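You operate a simulated robot arm through the tools that you are given. There is no shell and no other tool.

Carry out the task below with a simulated two-armed robot. There is one attempt and no reset: what you move stays moved.

JOB
Top up the tank and run the bubbles out of the fresh water.
Fine: yellow handle jug, up to the line; jug back; lid on; set 5 min, then one run. Set down upright: yellow handle jug.

It is judged by the outcome, as a careful person would: the job done as asked, and still so three seconds after it is handed in. It fails if anything else is knocked over, pushed out of place, dropped, spilled or broken. A push-on lid holds only when it is set on centred and level and pressed home; a screw cap is set on level and turned clockwise until tight.

ROBOT AND FRAMES
Two 7-joint arms with fingered hands on one trunk that stands fixed in place. Base frame: the origin is at the foot of the trunk, x ahead of it, y to its left, z up. Lengths are in m, angles in degrees, forces in N, time in s.
The left shoulder is at [0.021, 0.208, 1.523], the right one opposite. Payload 5 kg a hand.
Tool frame (each hand has its own): the origin (TCP) lies between the finger pads and is the grasp point; the fingertips stand 0.048 m ahead of it; z points along the fingers, y is the line along which they close. Largest opening 0.16 m; the body of the gripper starts 0.056 m behind the TCP. The gripper is a hand of 4 fingers: y runs from the thumb to the fingers, the wrist lies at [-0.026, -0.142, -0.252] in the tool frame, and closing takes about 1.5 s.
Orientation is told as [roll, pitch, yaw] about the base's x, y, z axes, in that order, counted from this pose: with the fingers straight down and the wrist toward the robot, the tool's x, y and z point along [0, 1, 0], [1, 0, 0] and [0, 0, -1] of the base frame.

CONTROLS
- The arms move only by the tool step_arm. It takes "left_targets", "right_targets" or both (then of equal length, played together; a hand with none holds still); each is a list of rows, each a list of 6 numbers: the shift along the base's x, y, z in cm, then the turn, a rotation vector about the base's x, y, z in rad. In form: [[dx, dy, dz, rx, ry, rz], ...]. A call has 1 to 20 rows; each row shifts and turns the commanded pose from where the row before left it. "left_fingers" and "right_fingers" are, for a hand that has rows, the gripper command, from -1 (fully open) to 1 (shut), values between in proportion, set as the call begins (left out, the last holds). Each row takes 0.2 s and may step no farther than 0.05 m and 8.6 degrees from the row before; otherwise, or with a gripper value out of range, the whole call is refused. A pose out of reach is approached as far as the arm can. The call stops where the force on the tool passes 40 N (or 10 N more than at its start, if that is more) or the arm is blocked; 0.2 s more then pass. Each finger travels about 0.108 m/s and halts on what it meets, pressing with about 25 N; the grip force reading is that of the motor and also rises with nothing between the fingers. The clock runs only during rows and for 0.2 s after the last one: add rows that do not move to give the fingers time. It gives the time, the measured TCP pose, the force on the tool (base axes), the opening and the grip force at its end, in the units of the frame above (readings bear some noise), with the torque about the TCP (base axes, N m) and any sound that the robot's microphone picked up, and new pictures: "show" is both (left out), scene, wrist or none (wrist: the cameras of the hands that moved).
- Cameras (640 x 400 px; columns grow to the right, rows downward): "scene" is now at [0.0218, 0.0701, 1.6829]; the picture's right is [0.99, -0.12, -0.00], its down [-0.10, -0.82, -0.57] and it looks along [0.07, 0.57, -0.82] (base axes); focal length 214 px, centre (320, 200). "left" rides on the left gripper at [-0.087, -0.133, -0.189] in its tool frame; the picture's right is [-0.83, -0.26, 0.49], its down [0.51, -0.71, 0.49] and it looks along [0.22, 0.66, 0.72] (tool axes); focal length 238 px, centre (320, 200). "right" rides on the right gripper at [0.087, -0.133, -0.189] in its tool frame; the picture's right is [-0.83, 0.26, -0.49], its down [-0.51, -0.71, 0.49] and it looks along [-0.22, 0.66, 0.72] (tool axes); focal length 238 px, centre (320, 200). There is no depth. A picture from a camera that has moved, and an enlarged one, comes with that camera's place and axes in the base frame and with its lens.
- lift_body(by): slides the trunk up (or, below 0, down) by that many m; the arms and the scene camera ride with it, the base frame stays. It gives what a move gives, with no picture.
- finger_targets(index, middle, ring, thumb_bend, thumb_turn, hand): sets how far each is bent, from 0 (flat) to 1 (curled in); at 0.3 the hand is open as for a grip, at 0.7 the pads meet at the TCP. One left out holds its place. A second passes; each finger stops where it meets its share of the squeeze, and holds until it gets a number again. A gripper value or a shape takes the hand back. It gives what a move gives, with no picture; readings hold the bend of each and the force on the fingers (four entries, about 0 where the hand has none), thumb and palm. thumb_turn goes from beside the hand (0) to across from the fingers (1), as for a grip.
- set_grasp(shape, hand): the hand has 4 fingers and takes this shape, open, in about a second: jaw (thumb against the fingers, like two jaws); tri (thumb and two fingers); tip (a fingertip pinch); poke (one finger out to press); point (the index stretched); flat (the hand flat); cup (the hand cupped); fist (a fist). The gripper value then closes the fingers along that shape, each until it touches; the sizes above hold for jaw. It gives what a move gives, with no picture.
- pan_tilt(pan, tilt): turns the head with the scene camera to pan (to the left, within 86 degrees either way) and tilt (down, from -29 to 69), counted from straight ahead of the robot. It gives what a move gives, and a new picture of the scene camera.
- enlarge(camera, box): a new picture of the part [left, top, right, bottom] of that camera's present view, enlarged. The clock stands still meanwhile.
- sign_off(): hands the job in; it is judged then, once.

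Nothing tells you positions but the pictures and the camera data. Unless the task says otherwise, let go and move clear before handing in.

The tools are called after "Request:" by a JSON object that holds its "method" and its "body". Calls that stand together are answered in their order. step_arm: Moves the arms, as the interface text tells. Its arguments: {"type":"object","properties":{"left_targets":{"type":"array"},"left_fingers":{"type":"number"},"right_targets":{"type":"array"},"right_fingers":{"type":"number"},"show":{"type":"string","enum":["both","scene","wrist","none"]}},"required":[]} The other tools are called the same way: lift_body (by) slides the trunk up or down; set_grasp (shape, hand) gives the hand a shape; finger_targets (index, middle, ring, thumb_bend, thumb_turn, hand) moves the fingers one by one; pan_tilt (pan, tilt) turns the head that bears the scene camera; enlarge (camera, box) takes an enlarged picture of a part of a camera's view; sign_off () hands the job in.

At the start:

```text
clock: 0.0
left_tcp_pos: [0.758, 0.3039, 1.4487]
left_orientation: [0.0, 0.0, -0.1]
left_wrist_force: [0.3, 0.3, -0.3]
left_wrist_torque: [-0.04, 0.0, 0.0]
left_opening: 0.1595
left_grasp_force: 0.1
left_shape: jaw
left_bend: [0.3, 0.3, 0.3, 0.3, 0.98]
left_finger forces: [0.0, 0.0, 0.1, 0.0, 0.0, 0.0]
right_tcp_pos: [0.777, -0.2948, 1.4714]
right_orientation: [0.0, 0.0, -0.1]
right_wrist_force: [-1.1, -0.1, -0.2]
right_wrist_torque: [0.01, 0.0, 0.0]
right_opening: 0.1595
right_grasp_force: 0.0
right_shape: jaw
right_bend: [0.3, 0.3, 0.3, 0.3, 0.98]
right_finger forces: [0.1, 0.1, 0.0, 0.0, 0.0, 0.0]
trunk travel left (down, up): [-0.525, 0.165]
head pan, tilt: [83.3, 55.3]
```

scene: 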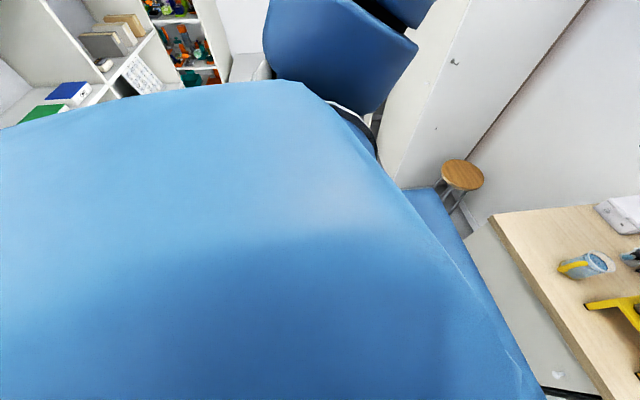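
right: 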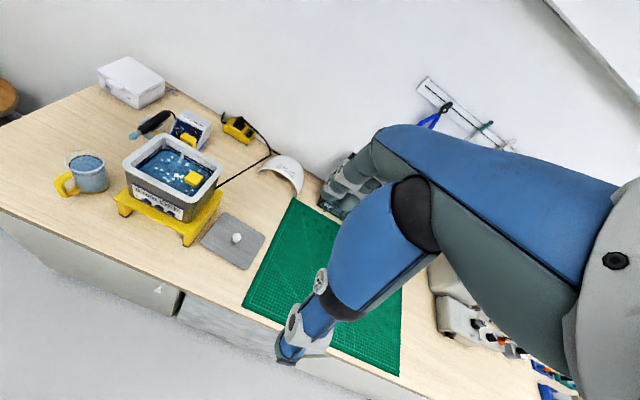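
left: 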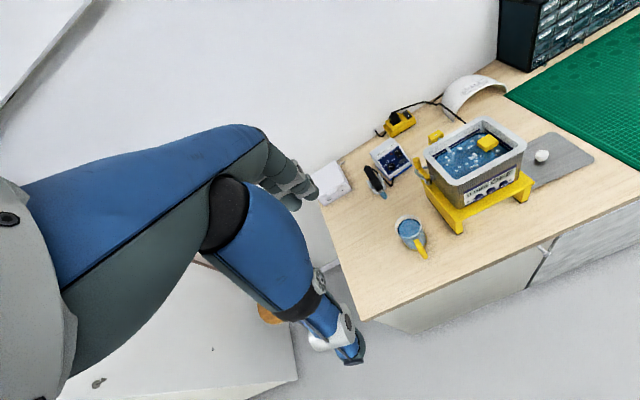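

The head is looking off to the left at a shelf and a chair. The wrist cameras show a bench ahead with a tank on a yellow stand, a jug with a yellow handle, a grey lid with a white knob, and some small devices. I'll turn the head to face the bench first.

Request:
{"method": "pan_tilt", "body": {"pan": 0, "tilt": 45}}

```text
clock: 1.6
left_tcp_pos: [0.7595, 0.3028, 1.449]
left_orientation: [-0.1, -0.1, 0.0]
left_wrist_force: [-0.1, -0.1, 0.1]
left_wrist_torque: [0.03, -0.04, 0.0]
left_opening: 0.1597
left_grasp_force: 0.1
left_shape: jaw
left_bend: [0.3, 0.3, 0.3, 0.3, 0.98]
left_finger forces: [0.1, 0.0, 0.1, 0.1, 0.0, 0.0]
right_tcp_pos: [0.7758, -0.2934, 1.4714]
right_orientation: [0.0, 0.2, 0.0]
right_wrist_force: [-0.7, 0.2, -0.5]
right_wrist_torque: [0.04, -0.01, -0.02]
right_opening: 0.1595
right_grasp_force: 0.0
right_shape: jaw
right_bend: [0.3, 0.3, 0.3, 0.3, 0.98]
right_finger forces: [0.2, 0.0, 0.0, 0.0, 0.0, 0.1]
trunk travel left (down, up): [-0.525, 0.165]
head pan, tilt: [0.0, 45.0]
camera scene: at [0.0946, -0.0011, 1.6967], right [0.0, -1.0, 0.0], down [-0.71, 0.0, -0.71], along [0.71, 0.0, -0.71], focal length 214 px, centre (320, 200)
```

scene: 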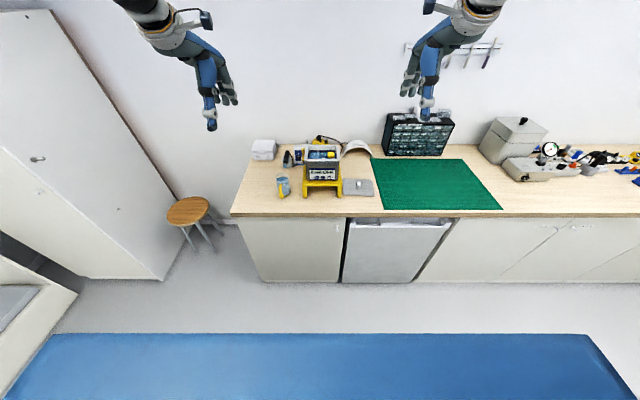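

The bench is ahead, with the tank and jug a little left of centre. I'll zoom in on the tank area from several cameras to work out positions.

Request:
{"method": "enlarge", "body": {"camera": "scene", "box": [230, 125, 390, 225]}}

Request:
{"method": "enlarge", "body": {"camera": "left", "box": [340, 60, 600, 260]}}

Request:
{"method": "enlarge", "body": {"camera": "right", "box": [40, 50, 320, 270]}}

```text
4.00 times, centred on (310, 175) of scene
camera zoom: at [0.0946, -0.0011, 1.6967], right [0.0, -1.0, 0.0], down [-0.71, 0.0, -0.71], along [0.71, 0.0, -0.71], focal length 858 px, centre (360, 300)
```

zoom: 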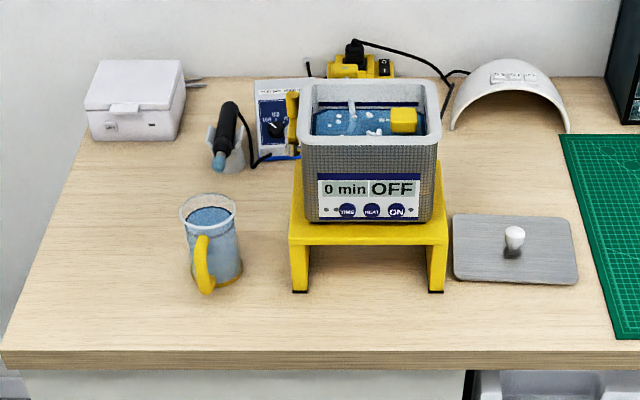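

```text
2.00 times, centred on (470, 160) of left
camera zoom: at [0.6243, 0.2174, 1.6387], right [-0.26, -0.83, -0.49], down [-0.71, 0.51, -0.49], along [0.66, 0.22, -0.72], focal length 477 px, centre (20, 280)
```

zoom: 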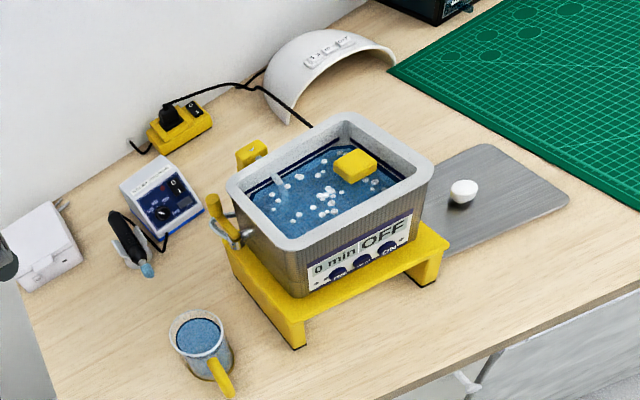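

```text
1.82 times, centred on (180, 160) of right
camera zoom: at [0.6419, -0.2067, 1.6591], right [0.26, -0.83, 0.49], down [-0.71, -0.51, -0.49], along [0.66, -0.22, -0.72], focal length 433 px, centre (574, 273)
```

zoom: 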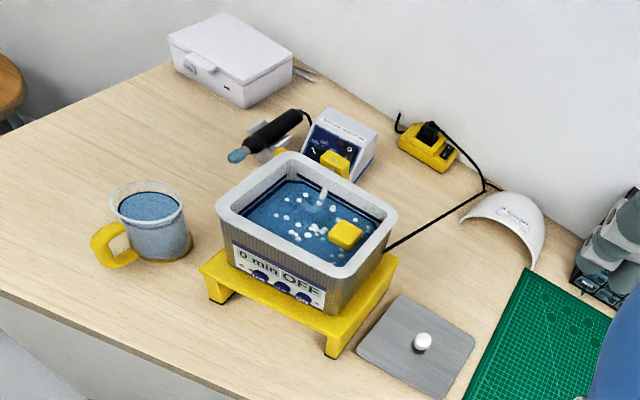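

The jug's rim comes out near (0.94, 0.185, 1.02), the bench top near z = 0.907, and the tank rim near z = 1.12 centred on (0.99, -0.014). I'll check the space in front of the robot and look at the hand before I lower the trunk.

Request:
{"method": "pan_tilt", "body": {"pan": 0, "tilt": 69}}

Request:
{"method": "enlarge", "body": {"camera": "left", "box": [380, 190, 480, 270]}}

Request:
{"method": "enlarge", "body": {"camera": "left", "box": [410, 90, 550, 230]}}

Request:
{"method": "enlarge", "body": {"camera": "right", "box": [100, 120, 280, 280]}}

```text
clock: 2.5
left_tcp_pos: [0.7583, 0.3033, 1.4493]
left_orientation: [-0.1, 0.0, 0.1]
left_wrist_force: [-0.3, -0.5, 0.0]
left_wrist_torque: [0.0, 0.0, 0.01]
left_opening: 0.1596
left_grasp_force: 0.1
left_shape: jaw
left_bend: [0.3, 0.3, 0.3, 0.3, 0.98]
left_finger forces: [0.0, 0.1, 0.1, 0.0, 0.1, 0.0]
right_tcp_pos: [0.7758, -0.2937, 1.4708]
right_orientation: [0.1, 0.0, 0.0]
right_wrist_force: [-0.2, -0.1, 0.2]
right_wrist_torque: [0.03, 0.02, 0.01]
right_opening: 0.1594
right_grasp_force: 0.0
right_shape: jaw
right_bend: [0.3, 0.3, 0.3, 0.3, 0.98]
right_finger forces: [0.1, 0.0, 0.0, 0.1, 0.1, 0.0]
trunk travel left (down, up): [-0.525, 0.165]
head pan, tilt: [0.0, 68.8]
camera scene: at [0.0693, -0.0012, 1.6679], right [0.0, -1.0, 0.0], down [-0.93, 0.0, -0.36], along [0.36, 0.0, -0.93], focal length 214 px, centre (320, 200)
```

scene: 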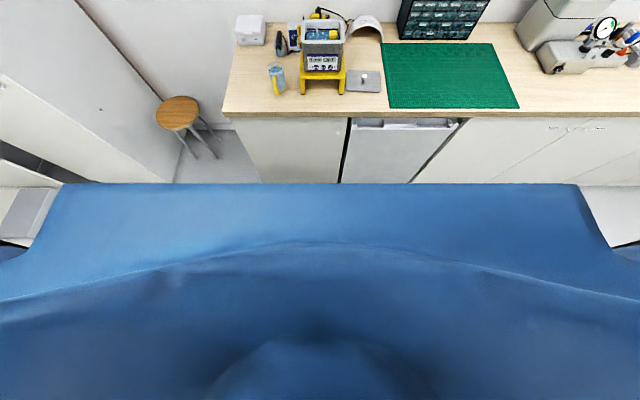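

```text
5.00 times, centred on (430, 230) of left
camera zoom: at [0.6243, 0.2174, 1.6387], right [-0.26, -0.83, -0.49], down [-0.71, 0.51, -0.49], along [0.66, 0.22, -0.72], focal length 1192 px, centre (-230, 50)
```

zoom: 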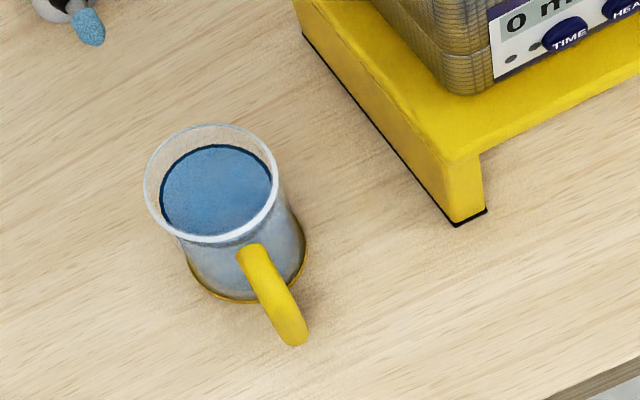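

```text
2.86 times, centred on (480, 160) of left
camera zoom: at [0.6243, 0.2174, 1.6387], right [-0.26, -0.83, -0.49], down [-0.71, 0.51, -0.49], along [0.66, 0.22, -0.72], focal length 681 px, centre (-137, 314)
```

zoom: 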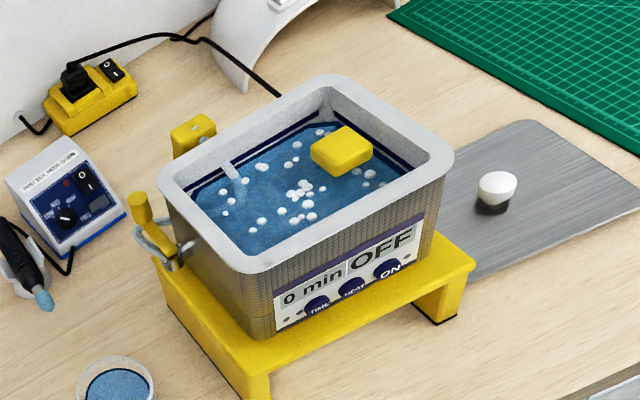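

```text
2.50 times, centred on (190, 200) of right
camera zoom: at [0.6419, -0.2067, 1.6591], right [0.26, -0.83, 0.49], down [-0.71, -0.51, -0.49], along [0.66, -0.22, -0.72], focal length 596 px, centre (645, 200)
```

zoom: 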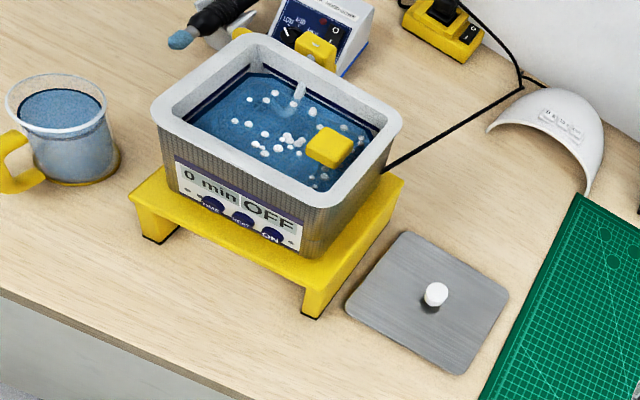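

The blue mass is the robot's own torso, so the way down is clear. I'll lower the trunk to bring the arms and head closer to the bench.

Request:
{"method": "lift_body", "body": {"by": -0.3}}

Request:
{"method": "pan_tilt", "body": {"pan": 0, "tilt": 30}}

```text
clock: 5.5
left_tcp_pos: [0.7577, 0.3047, 1.1503]
left_orientation: [0.0, 0.1, 0.0]
left_wrist_force: [0.5, -0.3, -0.1]
left_wrist_torque: [0.01, -0.01, 0.03]
left_opening: 0.1593
left_grasp_force: 0.2
left_shape: jaw
left_bend: [0.3, 0.3, 0.3, 0.3, 0.98]
left_finger forces: [0.0, 0.0, 0.0, 0.0, 0.0, 0.0]
right_tcp_pos: [0.7756, -0.2944, 1.1724]
right_orientation: [0.0, -0.1, -0.1]
right_wrist_force: [0.6, 0.0, -0.4]
right_wrist_torque: [-0.04, -0.02, -0.02]
right_opening: 0.1593
right_grasp_force: 0.0
right_shape: jaw
right_bend: [0.3, 0.3, 0.3, 0.3, 0.98]
right_finger forces: [0.0, 0.0, 0.0, 0.0, 0.0, 0.0]
trunk travel left (down, up): [-0.225, 0.465]
head pan, tilt: [0.0, 68.8]
```

```text
clock: 6.5
left_tcp_pos: [0.7583, 0.3035, 1.1493]
left_orientation: [0.0, -0.1, 0.0]
left_wrist_force: [0.1, -0.8, -0.2]
left_wrist_torque: [-0.02, -0.02, 0.01]
left_opening: 0.1595
left_grasp_force: 0.0
left_shape: jaw
left_bend: [0.3, 0.3, 0.3, 0.3, 0.98]
left_finger forces: [0.1, 0.1, 0.0, 0.0, 0.1, 0.1]
right_tcp_pos: [0.7755, -0.2938, 1.172]
right_orientation: [0.0, 0.0, -0.1]
right_wrist_force: [0.3, -0.6, 0.3]
right_wrist_torque: [-0.02, 0.02, 0.01]
right_opening: 0.1596
right_grasp_force: 0.0
right_shape: jaw
right_bend: [0.3, 0.3, 0.3, 0.3, 0.98]
right_finger forces: [0.0, 0.1, 0.0, 0.1, 0.1, 0.1]
trunk travel left (down, up): [-0.225, 0.465]
head pan, tilt: [0.0, 30.0]
camera scene: at [0.1036, -0.0012, 1.4193], right [0.0, -1.0, 0.0], down [-0.5, 0.0, -0.87], along [0.87, 0.0, -0.5], focal length 214 px, centre (320, 200)
```

scene: 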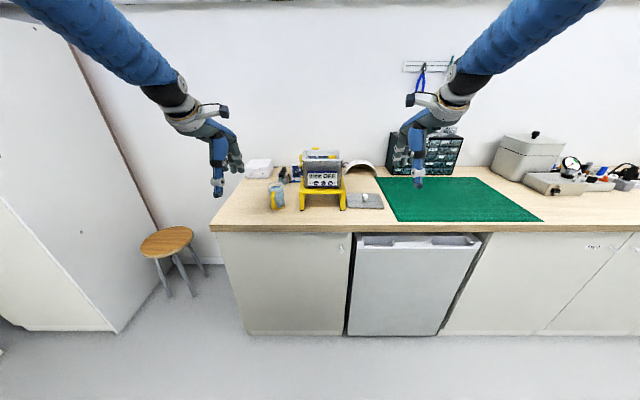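

Request:
{"method": "enlarge", "body": {"camera": "scene", "box": [240, 130, 400, 230]}}

Request:
{"method": "enlarge", "body": {"camera": "scene", "box": [130, 60, 290, 210]}}

Request:
{"method": "enlarge", "body": {"camera": "left", "box": [0, 0, 640, 400]}}

Request:
{"method": "enlarge", "body": {"camera": "right", "box": [0, 0, 640, 400]}}

```text
4.00 times, centred on (320, 180) of scene
camera zoom: at [0.1036, -0.0012, 1.4193], right [0.0, -1.0, 0.0], down [-0.5, 0.0, -0.87], along [0.87, 0.0, -0.5], focal length 858 px, centre (320, 280)
```

zoom: 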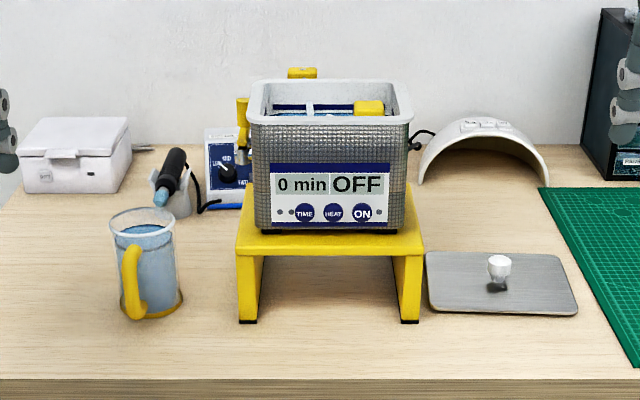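

```text
2.67 times, centred on (210, 135) of scene
camera zoom: at [0.1036, -0.0012, 1.4193], right [0.0, -1.0, 0.0], down [-0.5, 0.0, -0.87], along [0.87, 0.0, -0.5], focal length 572 px, centre (613, 373)
```

zoom: 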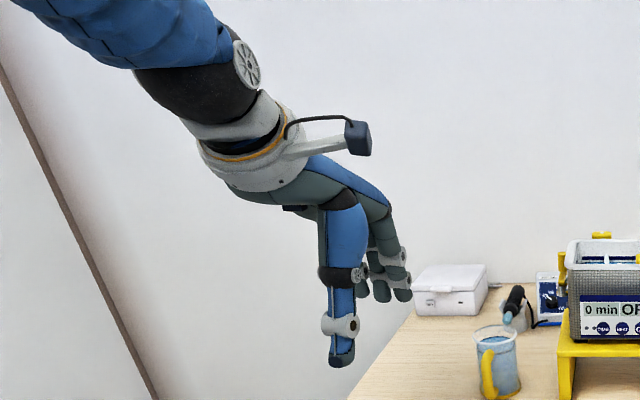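

```text
1.00 times, centred on (320, 200) of left (not enlarged: the box is as wide or as high as the picture)
camera zoom: at [0.6241, 0.2174, 1.3387], right [-0.26, -0.83, -0.49], down [-0.71, 0.51, -0.49], along [0.66, 0.22, -0.72], focal length 238 px, centre (320, 200)
```

zoom: 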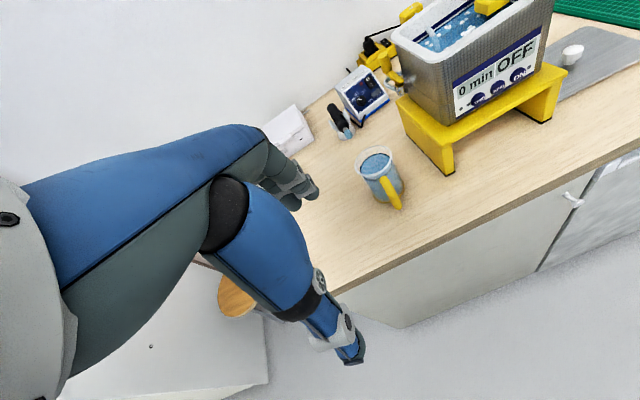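

```text
1.00 times, centred on (320, 200) of right (not enlarged: the box is as wide or as high as the picture)
camera zoom: at [0.6417, -0.2067, 1.3591], right [0.26, -0.83, 0.49], down [-0.71, -0.51, -0.49], along [0.66, -0.22, -0.72], focal length 238 px, centre (320, 200)
```

zoom: 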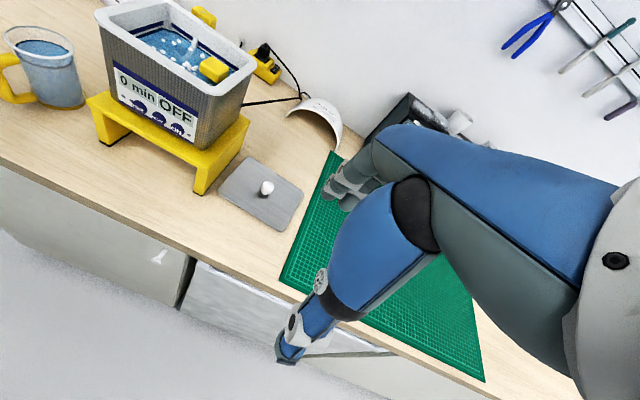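

I'll take enlarged views of the jug, tank and lid from both wrist cameras at this new height so I can triangulate more precisely.

Request:
{"method": "enlarge", "body": {"camera": "left", "box": [320, 120, 448, 220]}}

Request:
{"method": "enlarge", "body": {"camera": "right", "box": [0, 0, 128, 120]}}

Request:
{"method": "enlarge", "body": {"camera": "left", "box": [380, 0, 580, 180]}}

Request:
{"method": "enlarge", "body": {"camera": "right", "box": [80, 0, 320, 240]}}

Request:
{"method": "enlarge", "body": {"camera": "scene", "box": [260, 140, 350, 215]}}

```text
4.00 times, centred on (384, 170) of left
camera zoom: at [0.6241, 0.2174, 1.3387], right [-0.26, -0.83, -0.49], down [-0.71, 0.51, -0.49], along [0.66, 0.22, -0.72], focal length 953 px, centre (64, 320)
```

zoom: 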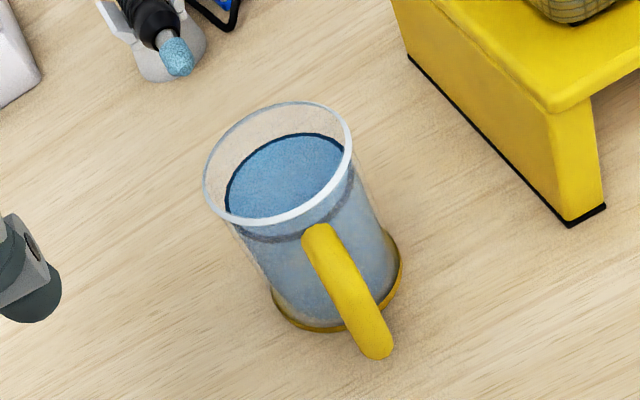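

```text
3.33 times, centred on (64, 60) of right
camera zoom: at [0.6417, -0.2067, 1.3591], right [0.26, -0.83, 0.49], down [-0.71, -0.51, -0.49], along [0.66, -0.22, -0.72], focal length 794 px, centre (1173, 667)
```

zoom: 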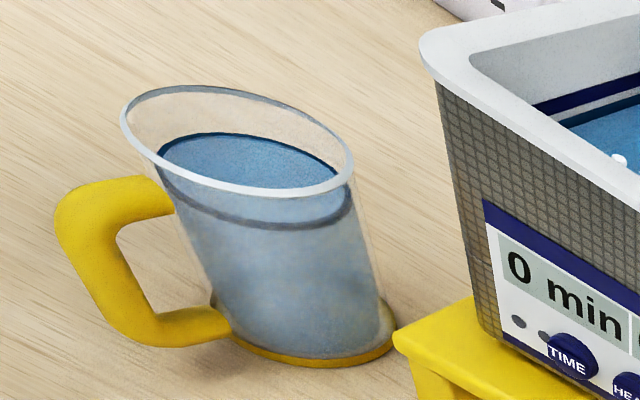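

```text
2.22 times, centred on (480, 90) of left
camera zoom: at [0.6241, 0.2174, 1.3387], right [-0.26, -0.83, -0.49], down [-0.71, 0.51, -0.49], along [0.66, 0.22, -0.72], focal length 530 px, centre (-36, 444)
```

zoom: 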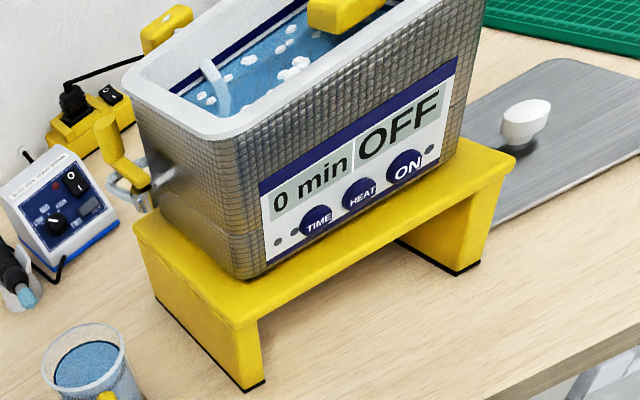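

```text
1.67 times, centred on (200, 120) of right
camera zoom: at [0.6417, -0.2067, 1.3591], right [0.26, -0.83, 0.49], down [-0.71, -0.51, -0.49], along [0.66, -0.22, -0.72], focal length 397 px, centre (520, 333)
```

zoom: 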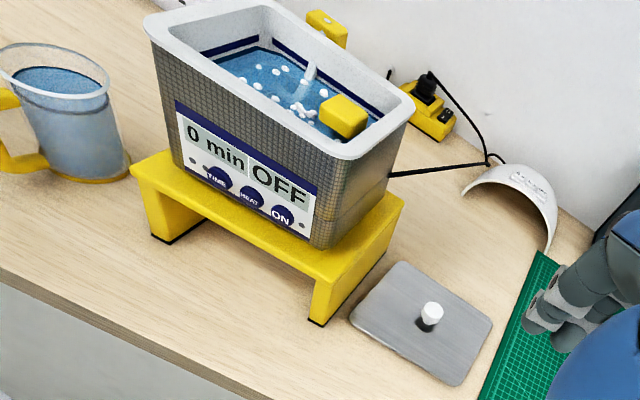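

```text
5.33 times, centred on (305, 178) of scene
camera zoom: at [0.1036, -0.0012, 1.4193], right [0.0, -1.0, 0.0], down [-0.5, 0.0, -0.87], along [0.87, 0.0, -0.5], focal length 1144 px, centre (400, 320)
```

zoom: 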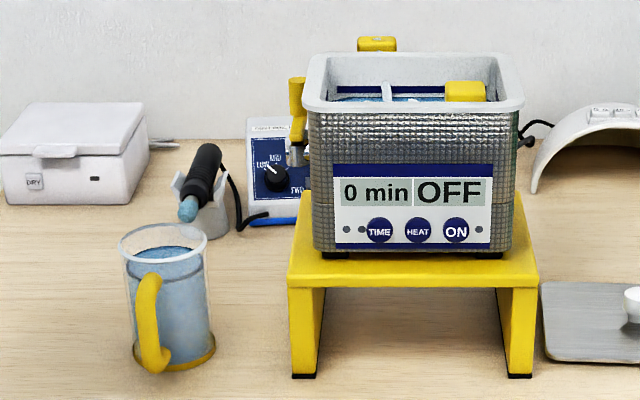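

The jug is centred near (0.945, 0.193), about 0.07 across with its rim near z = 1.006, and its handle points back at the robot. I'll take it with the left hand, fingers level and straddling the handle, and pour forwards over the tank's front edge while the right wrist camera watches the level. First I raise the trunk a bit and turn the left hand in free air.

Request:
{"method": "lift_body", "body": {"by": 0.15}}

Request:
{"method": "step_arm", "body": {"left_targets": [[-0.7, 0, 0, 0.0724, -0.0724, -0.0944], [-0.7, 0, 0, 0.0724, -0.0724, -0.0944], [-0.7, 0, 0, 0.0724, -0.0724, -0.0944], [-0.7, 0, 0, 0.0724, -0.0724, -0.0944], [-0.7, 0, 0, 0.0724, -0.0724, -0.0944], [-0.7, 0, 0, 0.0724, -0.0724, -0.0944], [-0.7, 0, 0, 0.0724, -0.0724, -0.0944], [-0.7, 0, 0, 0.0724, -0.0724, -0.0944], [-0.7, 0, 0, 0.0724, -0.0724, -0.0944], [-0.7, 0, 0, 0.0724, -0.0724, -0.0944], [-0.7, 0, 0, 0.0724, -0.0724, -0.0944], [-0.7, 0, 0, 0.0724, -0.0724, -0.0944], [-0.7, 0, 0, 0.0724, -0.0724, -0.0944], [-0.7, 0, 0, 0.0724, -0.0724, -0.0944], [0, 0, 0, 0, 0, 0]], "left_fingers": -0.6, "show": "both"}}

```text
clock: 8.2
left_tcp_pos: [0.7576, 0.3024, 1.2986]
left_orientation: [-0.1, 0.2, 0.0]
left_wrist_force: [0.2, 0.3, -0.6]
left_wrist_torque: [0.01, -0.01, -0.03]
left_opening: 0.1595
left_grasp_force: 0.1
left_shape: jaw
left_bend: [0.3, 0.3, 0.3, 0.3, 0.98]
left_finger forces: [0.1, 0.0, 0.0, 0.0, 0.0, 0.0]
right_tcp_pos: [0.776, -0.2937, 1.3192]
right_orientation: [0.0, 0.1, -0.1]
right_wrist_force: [-0.4, -0.2, -0.5]
right_wrist_torque: [-0.01, -0.02, -0.01]
right_opening: 0.1595
right_grasp_force: 0.2
right_shape: jaw
right_bend: [0.3, 0.3, 0.3, 0.3, 0.98]
right_finger forces: [0.0, 0.1, 0.0, 0.0, 0.0, 0.0]
trunk travel left (down, up): [-0.375, 0.315]
head pan, tilt: [0.0, 30.0]
```

```text
clock: 11.4
left_tcp_pos: [0.6602, 0.3032, 1.299]
left_orientation: [75.0, 0.1, -90.2]
left_wrist_force: [-0.3, -0.4, 0.3]
left_wrist_torque: [0.02, 0.03, 0.0]
left_opening: 0.1285
left_grasp_force: 0.0
left_shape: jaw
left_bend: [0.26, 0.34, 0.32, 0.51, 0.99]
left_finger forces: [0.0, 0.0, 0.0, 0.0, 0.0, 0.0]
right_tcp_pos: [0.7758, -0.2952, 1.3213]
right_orientation: [0.1, 0.0, -0.1]
right_wrist_force: [-0.1, -0.3, 0.3]
right_wrist_torque: [0.06, 0.02, 0.0]
right_opening: 0.1596
right_grasp_force: 0.1
right_shape: jaw
right_bend: [0.3, 0.3, 0.3, 0.3, 0.98]
right_finger forces: [0.0, 0.1, 0.1, 0.0, 0.0, 0.0]
trunk travel left (down, up): [-0.375, 0.315]
head pan, tilt: [0.0, 30.0]
camera scene: at [0.1034, -0.0016, 1.5694], right [0.0, -1.0, 0.0], down [-0.5, 0.0, -0.87], along [0.87, 0.0, -0.5], focal length 214 px, centre (320, 200)
camera left: at [0.4539, 0.4372, 1.2648], right [0.25, 0.26, -0.93], down [0.61, 0.71, 0.36], along [0.75, -0.66, 0.02], focal length 238 px, centre (320, 200)
```

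scene: 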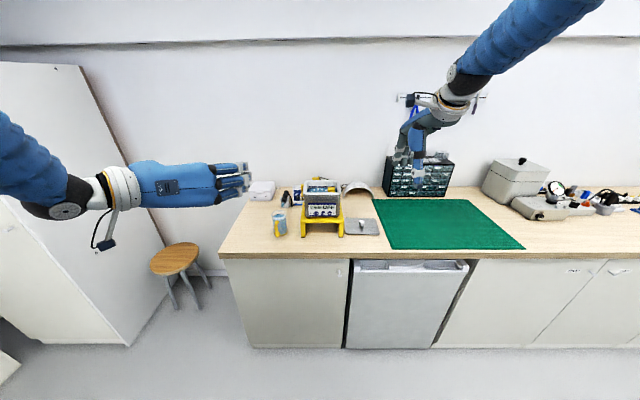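
left: 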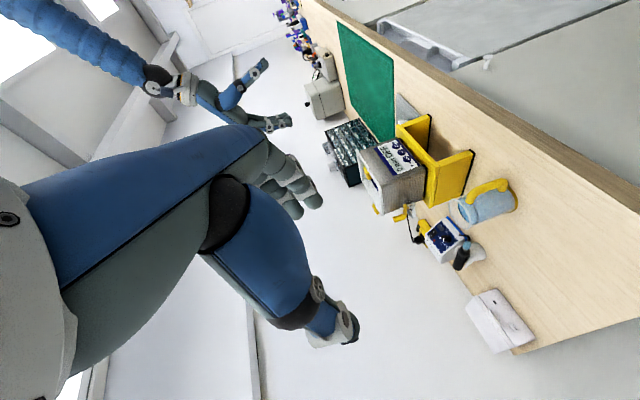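

The left hand is level now, pitched about 15 degrees down. I'll look at its shape and clearances, and take a fresh look at the jug, before moving in.

Request:
{"method": "enlarge", "body": {"camera": "scene", "box": [60, 140, 300, 260]}}

Request:
{"method": "enlarge", "body": {"camera": "scene", "box": [260, 165, 400, 250]}}

Request:
{"method": "enlarge", "body": {"camera": "right", "box": [0, 0, 320, 200]}}

```text
2.67 times, centred on (180, 200) of scene
camera zoom: at [0.1034, -0.0016, 1.5694], right [0.0, -1.0, 0.0], down [-0.5, 0.0, -0.87], along [0.87, 0.0, -0.5], focal length 572 px, centre (693, 200)
```

zoom: 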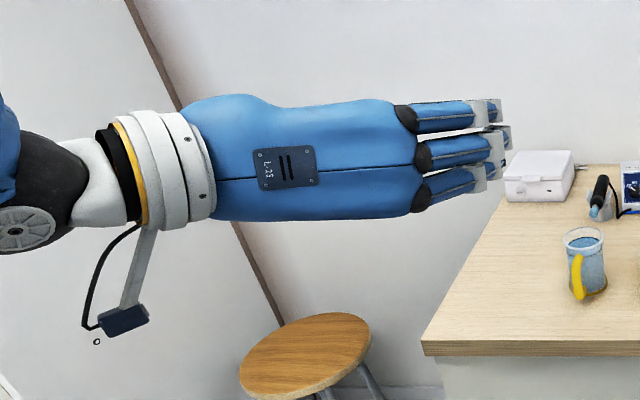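

```text
4.57 times, centred on (330, 208) of scene
camera zoom: at [0.1034, -0.0016, 1.5694], right [0.0, -1.0, 0.0], down [-0.5, 0.0, -0.87], along [0.87, 0.0, -0.5], focal length 980 px, centre (274, 166)
```

zoom: 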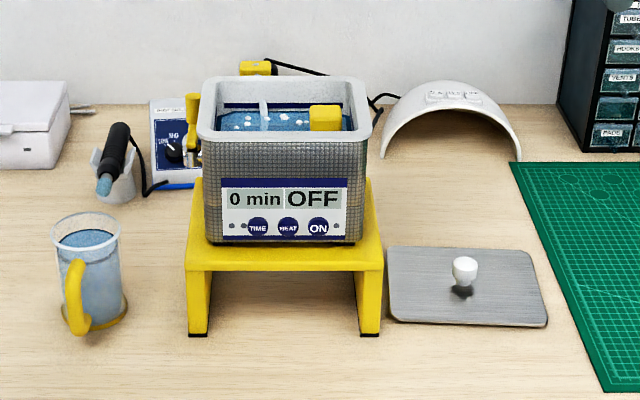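

```text
2.00 times, centred on (160, 100) of right
camera zoom: at [0.6415, -0.2071, 1.5091], right [0.26, -0.83, 0.49], down [-0.71, -0.51, -0.49], along [0.66, -0.22, -0.72], focal length 477 px, centre (640, 400)
```

zoom: 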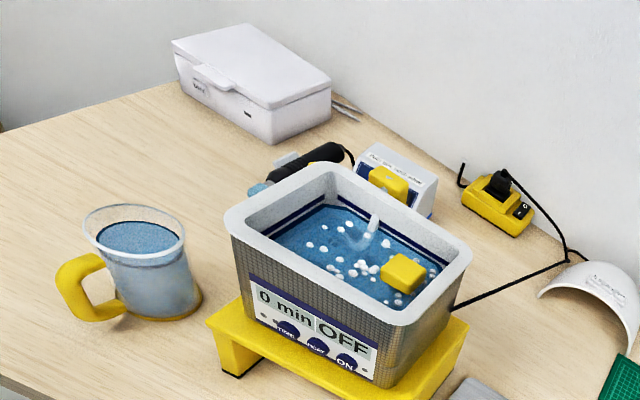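

The hand shape suits a straddling grip. Before I commit to carrying water, I'll dry-run the pouring tilt with the empty hand, high above the tank front, to be sure the arm can make it.

Request:
{"method": "step_arm", "body": {"left_targets": [[2.5, -3.7, 0.7, 0, 0, 0], [2.5, -3.7, 0.7, 0, 0, 0], [2.5, -3.7, 0.7, 0, 0, 0], [2.5, -3.7, 0.7, 0, 0, 0], [2.5, -3.7, 0.7, 0, 0, 0], [2.5, -3.7, 0.7, 0, 0, 0], [2.5, -3.7, 0.7, 0, 0, 0], [2.5, -3.7, 0.7, 0, 0, 0], [0, 0, 0, 0, 0.136, 0], [0, 0, 0, 0, 0.136, 0], [0, 0, 0, 0, 0.136, 0], [0, 0, 0, 0, 0.136, 0], [0, 0, 0, 0, 0.136, 0], [0, 0, 0, 0, 0.136, 0], [0, 0, 0, 0, 0.136, 0], [0, 0, 0, 0, 0.136, 0], [0, 0, 0, 0, 0.136, 0], [0, 0, 0, 0, 0.136, 0], [0, 0, 0, 0, 0, 0]], "show": "both"}}

```text
clock: 15.4
left_tcp_pos: [0.8064, 0.0457, 1.335]
left_orientation: [-3.1, 0.0, -90.0]
left_wrist_force: [0.8, 0.7, -0.1]
left_wrist_torque: [-0.05, 0.09, -0.01]
left_opening: 0.1282
left_grasp_force: 0.1
left_shape: jaw
left_bend: [0.26, 0.34, 0.32, 0.51, 0.99]
left_finger forces: [0.0, 0.0, 0.0, 0.1, 0.1, 0.0]
left hand out of reach, approached as far as the arm can: row 17, 18
right_tcp_pos: [0.778, -0.2926, 1.3197]
right_orientation: [-0.1, 0.1, 0.1]
right_wrist_force: [1.0, 1.4, -0.8]
right_wrist_torque: [-0.02, 0.09, 0.01]
right_opening: 0.1598
right_grasp_force: 0.2
right_shape: jaw
right_bend: [0.3, 0.3, 0.3, 0.3, 0.97]
right_finger forces: [0.1, 0.1, 0.0, 0.1, 0.0, 0.0]
trunk travel left (down, up): [-0.375, 0.315]
head pan, tilt: [0.0, 30.0]
camera scene: at [0.1059, -0.001, 1.5691], right [0.0, -1.0, 0.0], down [-0.5, 0.0, -0.87], along [0.87, 0.0, -0.5], focal length 214 px, centre (320, 200)
camera left: at [0.7277, 0.178, 1.5292], right [-0.86, 0.26, -0.44], down [0.48, 0.71, -0.52], along [0.18, -0.66, -0.73], focal length 238 px, centre (320, 200)
```

scene: 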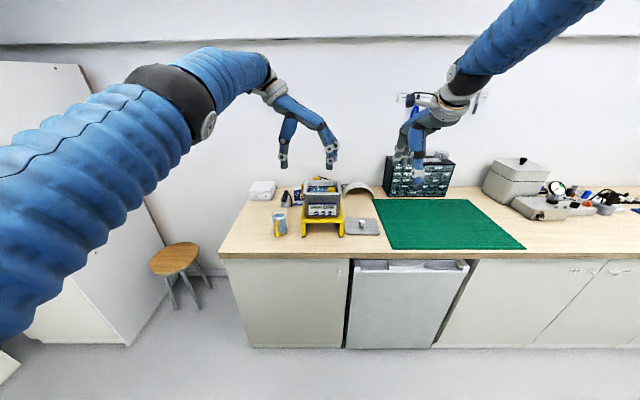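
left: 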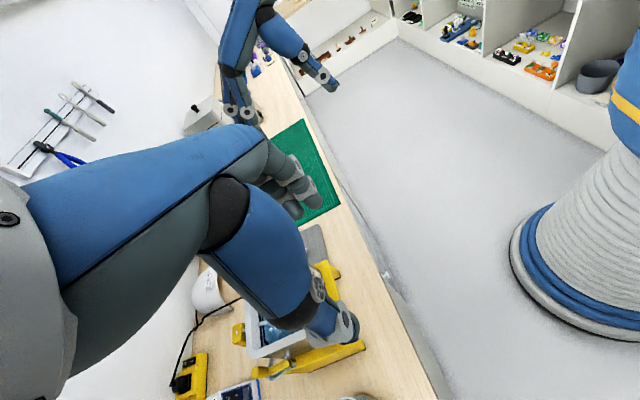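

At the far tilt a forward pour sits at the edge of the arm's reach. Rolling the jug sideways (toward -y) over the tank's left rim keeps the arm well inside it, so I'll pour that way. I'm backing the hand out to level again.

Request:
{"method": "step_arm", "body": {"left_targets": [[-1.0, 1.5, 0, 0, -0.136, 0], [-1.0, 1.5, 0, 0, -0.136, 0], [-1.0, 1.5, 0, 0, -0.136, 0], [-1.0, 1.5, 0, 0, -0.136, 0], [-1.0, 1.5, 0, 0, -0.136, 0], [-1.0, 1.5, 0, 0, -0.136, 0], [-1.0, 1.5, 0, 0, -0.136, 0], [-1.0, 1.5, 0, 0, -0.136, 0], [-1.0, 1.5, 0, 0, -0.136, 0], [-1.0, 1.5, 0, 0, -0.136, 0], [0, 0, 0, 0, 0, 0]], "show": "none"}}

```text
clock: 17.9
left_tcp_pos: [0.7037, 0.1945, 1.3374]
left_orientation: [75.1, 0.0, -89.9]
left_wrist_force: [-0.7, 0.7, 0.0]
left_wrist_torque: [0.06, -0.03, 0.04]
left_opening: 0.128
left_grasp_force: 0.0
left_shape: jaw
left_bend: [0.26, 0.34, 0.32, 0.51, 0.99]
left_finger forces: [0.1, 0.0, 0.0, 0.0, 0.1, 0.0]
right_tcp_pos: [0.7755, -0.2947, 1.3216]
right_orientation: [0.1, 0.0, 0.1]
right_wrist_force: [-0.8, -0.9, -1.1]
right_wrist_torque: [0.04, -0.03, -0.01]
right_opening: 0.16
right_grasp_force: 0.1
right_shape: jaw
right_bend: [0.3, 0.3, 0.3, 0.3, 0.97]
right_finger forces: [0.0, 0.0, 0.1, 0.0, 0.0, 0.0]
trunk travel left (down, up): [-0.375, 0.315]
head pan, tilt: [0.0, 30.0]
```

The hand is back level at (0.704, 0.195, 1.337). I'll bring it down in front of the jug at grip height, still short of the handle.

Request:
{"method": "step_arm", "body": {"left_targets": [[0.6, 0.05, -4.02, 0, 0, 0], [0.6, 0.05, -4.02, 0, 0, 0], [0.6, 0.05, -4.02, 0, 0, 0], [0.6, 0.05, -4.02, 0, 0, 0], [0.6, 0.05, -4.02, 0, 0, 0], [0.6, 0.05, -4.02, 0, 0, 0], [0.6, 0.05, -4.02, 0, 0, 0], [0.6, 0.05, -4.02, 0, 0, 0], [0.6, 0.05, -4.02, 0, 0, 0], [0, 0, 0, 0, 0, 0]], "show": "both"}}

Request:
{"method": "enlarge", "body": {"camera": "scene", "box": [200, 160, 360, 260]}}

Request:
{"method": "enlarge", "body": {"camera": "right", "box": [0, 0, 200, 200]}}

```text
clock: 20.1
left_tcp_pos: [0.7566, 0.1981, 0.9747]
left_orientation: [75.0, 0.0, -90.0]
left_wrist_force: [0.1, -0.6, 0.5]
left_wrist_torque: [0.05, 0.04, 0.0]
left_opening: 0.1279
left_grasp_force: 0.0
left_shape: jaw
left_bend: [0.26, 0.34, 0.32, 0.51, 0.99]
left_finger forces: [0.1, 0.0, 0.0, 0.0, 0.0, 0.0]
right_tcp_pos: [0.776, -0.2947, 1.3209]
right_orientation: [0.1, 0.0, 0.0]
right_wrist_force: [-0.7, -1.0, -0.1]
right_wrist_torque: [0.04, -0.02, 0.0]
right_opening: 0.1599
right_grasp_force: 0.0
right_shape: jaw
right_bend: [0.3, 0.3, 0.3, 0.3, 0.97]
right_finger forces: [0.0, 0.0, 0.0, 0.0, 0.0, 0.0]
trunk travel left (down, up): [-0.375, 0.315]
head pan, tilt: [0.0, 30.0]
camera scene: at [0.1025, -0.0016, 1.5695], right [0.0, -1.0, 0.0], down [-0.5, 0.0, -0.87], along [0.87, 0.0, -0.5], focal length 214 px, centre (320, 200)
camera left: at [0.5504, 0.3311, 0.9409], right [0.25, 0.26, -0.93], down [0.61, 0.71, 0.36], along [0.75, -0.66, 0.02], focal length 238 px, centre (320, 200)
```

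scene: 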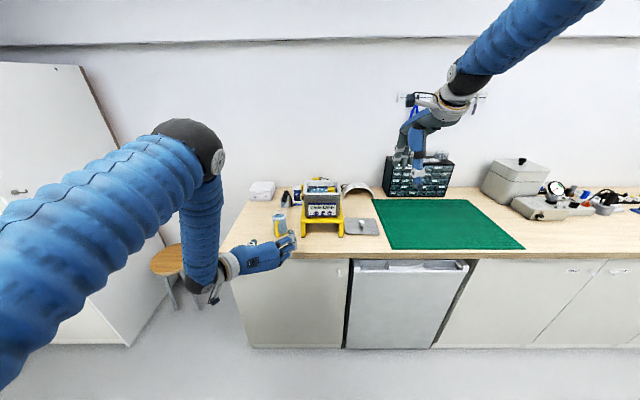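
left: 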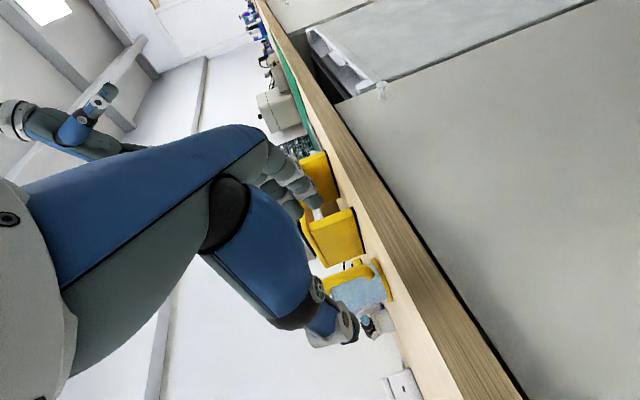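

```text
4.00 times, centred on (280, 210) of scene
camera zoom: at [0.1025, -0.0016, 1.5695], right [0.0, -1.0, 0.0], down [-0.5, 0.0, -0.87], along [0.87, 0.0, -0.5], focal length 858 px, centre (480, 160)
```

zoom: 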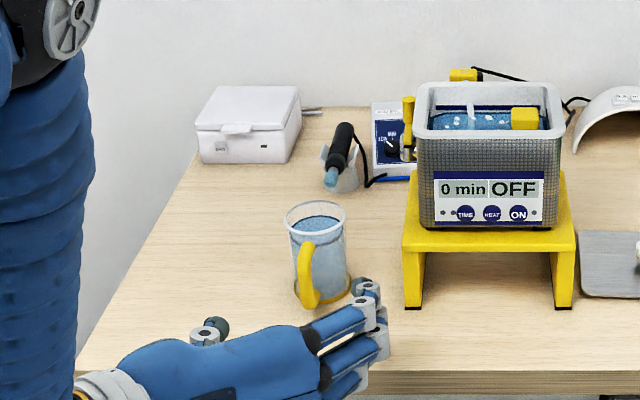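

```text
2.00 times, centred on (100, 100) of right
camera zoom: at [0.6406, -0.2071, 1.5097], right [0.26, -0.83, 0.49], down [-0.71, -0.51, -0.49], along [0.66, -0.22, -0.72], focal length 477 px, centre (760, 400)
```

zoom: 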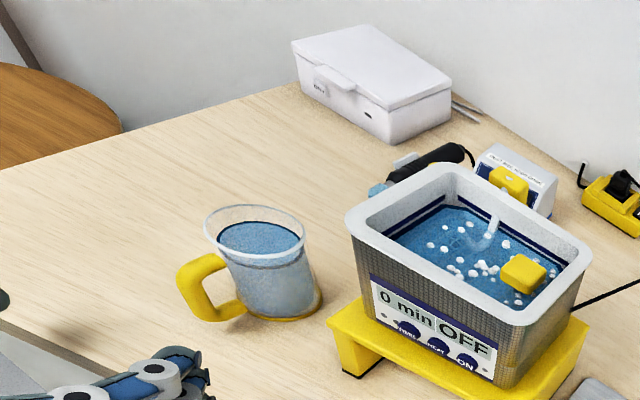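

The thumb is left of the jug line and the fingers right of it, so the grip is centred well. I'll close the opening to about 11 cm to clear the stand and ease forward partway.

Request:
{"method": "step_arm", "body": {"left_targets": [[0, -0.1, 0, 0, 0, 0], [1.5, 0, 0, 0, 0, 0], [2, 0, 0, 0, 0, 0], [2, 0, 0, 0, 0, 0], [2, 0, 0, 0, 0, 0], [1.5, 0, 0, 0, 0, 0], [0, 0, 0, 0, 0, 0]], "left_fingers": -0.375, "show": "wrist"}}

Request:
{"method": "enlarge", "body": {"camera": "scene", "box": [240, 180, 350, 250]}}

Request:
{"method": "enlarge", "body": {"camera": "right", "box": [0, 60, 160, 200]}}

```text
clock: 21.6
left_tcp_pos: [0.848, 0.1987, 0.9749]
left_orientation: [74.9, 0.0, -90.0]
left_wrist_force: [0.9, 0.3, -0.1]
left_wrist_torque: [0.0, -0.02, -0.02]
left_opening: 0.1104
left_grasp_force: 0.1
left_shape: jaw
left_bend: [0.27, 0.38, 0.35, 0.6, 0.99]
left_finger forces: [0.1, 0.0, 0.1, 0.0, 0.0, 0.0]
right_tcp_pos: [0.7759, -0.2949, 1.3215]
right_orientation: [0.1, 0.1, 0.0]
right_wrist_force: [0.0, -0.3, 0.1]
right_wrist_torque: [-0.05, 0.0, 0.02]
right_opening: 0.1601
right_grasp_force: 0.0
right_shape: jaw
right_bend: [0.3, 0.3, 0.3, 0.3, 0.97]
right_finger forces: [0.0, 0.0, 0.0, 0.0, 0.0, 0.0]
trunk travel left (down, up): [-0.375, 0.315]
head pan, tilt: [0.0, 30.0]
camera left: at [0.642, 0.3318, 0.9407], right [0.25, 0.26, -0.93], down [0.61, 0.71, 0.36], along [0.75, -0.66, 0.02], focal length 238 px, centre (320, 200)
```

left: 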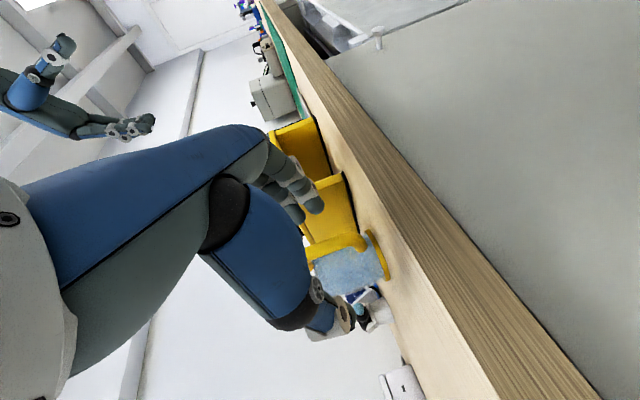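

```text
5.71 times, centred on (295, 215) of scene
camera zoom: at [0.1035, -0.0013, 1.5693], right [0.0, -1.0, 0.0], down [-0.5, 0.0, -0.87], along [0.87, 0.0, -0.5], focal length 1226 px, centre (463, 114)
```

zoom: 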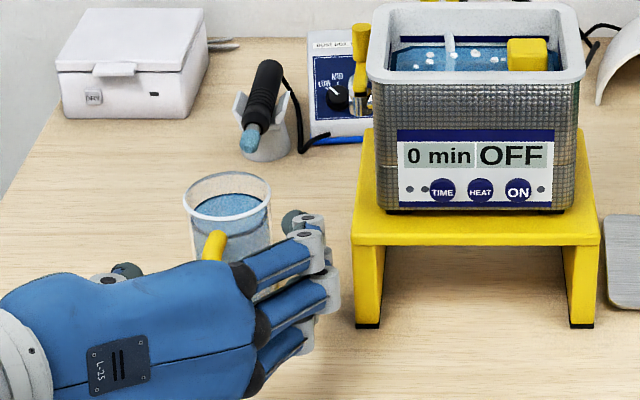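

```text
2.86 times, centred on (80, 130) of right
camera zoom: at [0.6416, -0.2068, 1.5091], right [0.26, -0.83, 0.49], down [-0.71, -0.51, -0.49], along [0.66, -0.22, -0.72], focal length 681 px, centre (1006, 400)
```

zoom: 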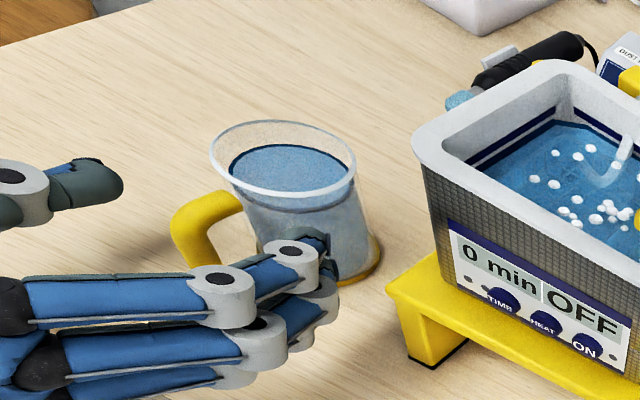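

The fingers pass the jug on its tank side and the thumb on its far side, with the handle running into the gap between them. I'll move on in slowly.

Request:
{"method": "step_arm", "body": {"left_targets": [[1.2, -0.1, 0, 0, 0, 0], [1.2, -0.1, 0, 0, 0, 0], [1.2, 0, 0, 0, 0, 0], [1.0, 0, 0, 0, 0, 0], [0, 0, 0, 0, 0, 0]], "show": "wrist"}}

Request:
{"method": "enlarge", "body": {"camera": "scene", "box": [240, 180, 350, 250]}}

Request:
{"method": "enlarge", "body": {"camera": "right", "box": [0, 60, 160, 200]}}

```text
clock: 22.9
left_tcp_pos: [0.8934, 0.197, 0.9761]
left_orientation: [74.8, 0.0, -89.9]
left_wrist_force: [-0.1, -1.0, 0.3]
left_wrist_torque: [-0.03, 0.0, -0.01]
left_opening: 0.1106
left_grasp_force: 0.2
left_shape: jaw
left_bend: [0.27, 0.38, 0.35, 0.6, 0.99]
left_finger forces: [0.0, 0.0, 0.1, 0.0, 0.0, 0.0]
right_tcp_pos: [0.7755, -0.2942, 1.3217]
right_orientation: [0.0, 0.1, 0.0]
right_wrist_force: [0.7, -0.9, 0.3]
right_wrist_torque: [-0.01, -0.02, -0.03]
right_opening: 0.1597
right_grasp_force: 0.0
right_shape: jaw
right_bend: [0.3, 0.3, 0.3, 0.3, 0.97]
right_finger forces: [0.0, 0.0, 0.0, 0.1, 0.0, 0.1]
trunk travel left (down, up): [-0.375, 0.315]
head pan, tilt: [0.0, 30.0]
camera left: at [0.6869, 0.3294, 0.9412], right [0.25, 0.26, -0.93], down [0.61, 0.71, 0.36], along [0.75, -0.66, 0.02], focal length 238 px, centre (320, 200)
```

left: 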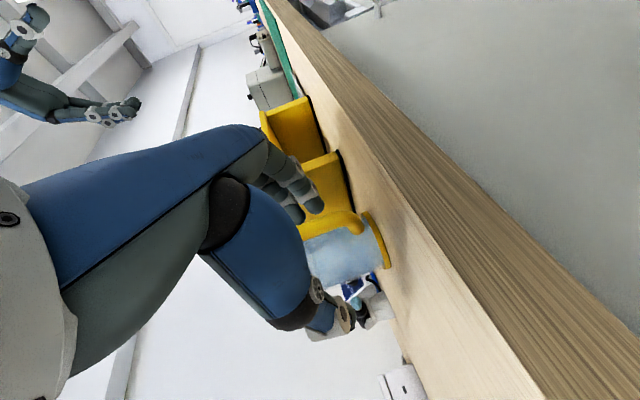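

```text
5.71 times, centred on (295, 215) of scene
camera zoom: at [0.1036, -0.0013, 1.5693], right [0.0, -1.0, 0.0], down [-0.5, 0.0, -0.87], along [0.87, 0.0, -0.5], focal length 1226 px, centre (463, 114)
```

zoom: 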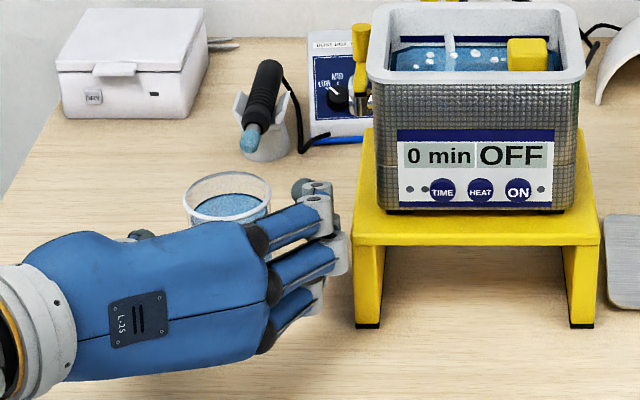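

```text
2.86 times, centred on (80, 130) of right
camera zoom: at [0.6417, -0.2067, 1.5091], right [0.26, -0.83, 0.49], down [-0.71, -0.51, -0.49], along [0.66, -0.22, -0.72], focal length 681 px, centre (1006, 400)
```

zoom: 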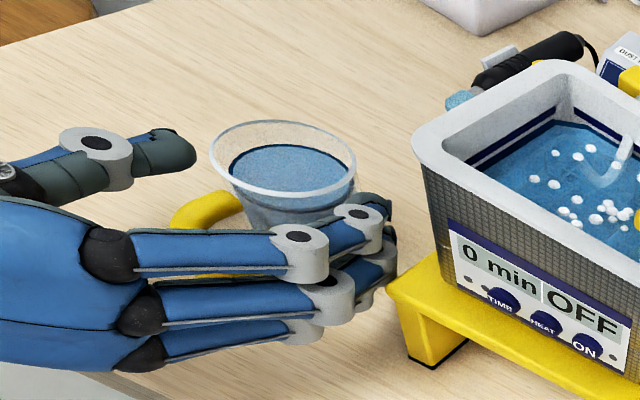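

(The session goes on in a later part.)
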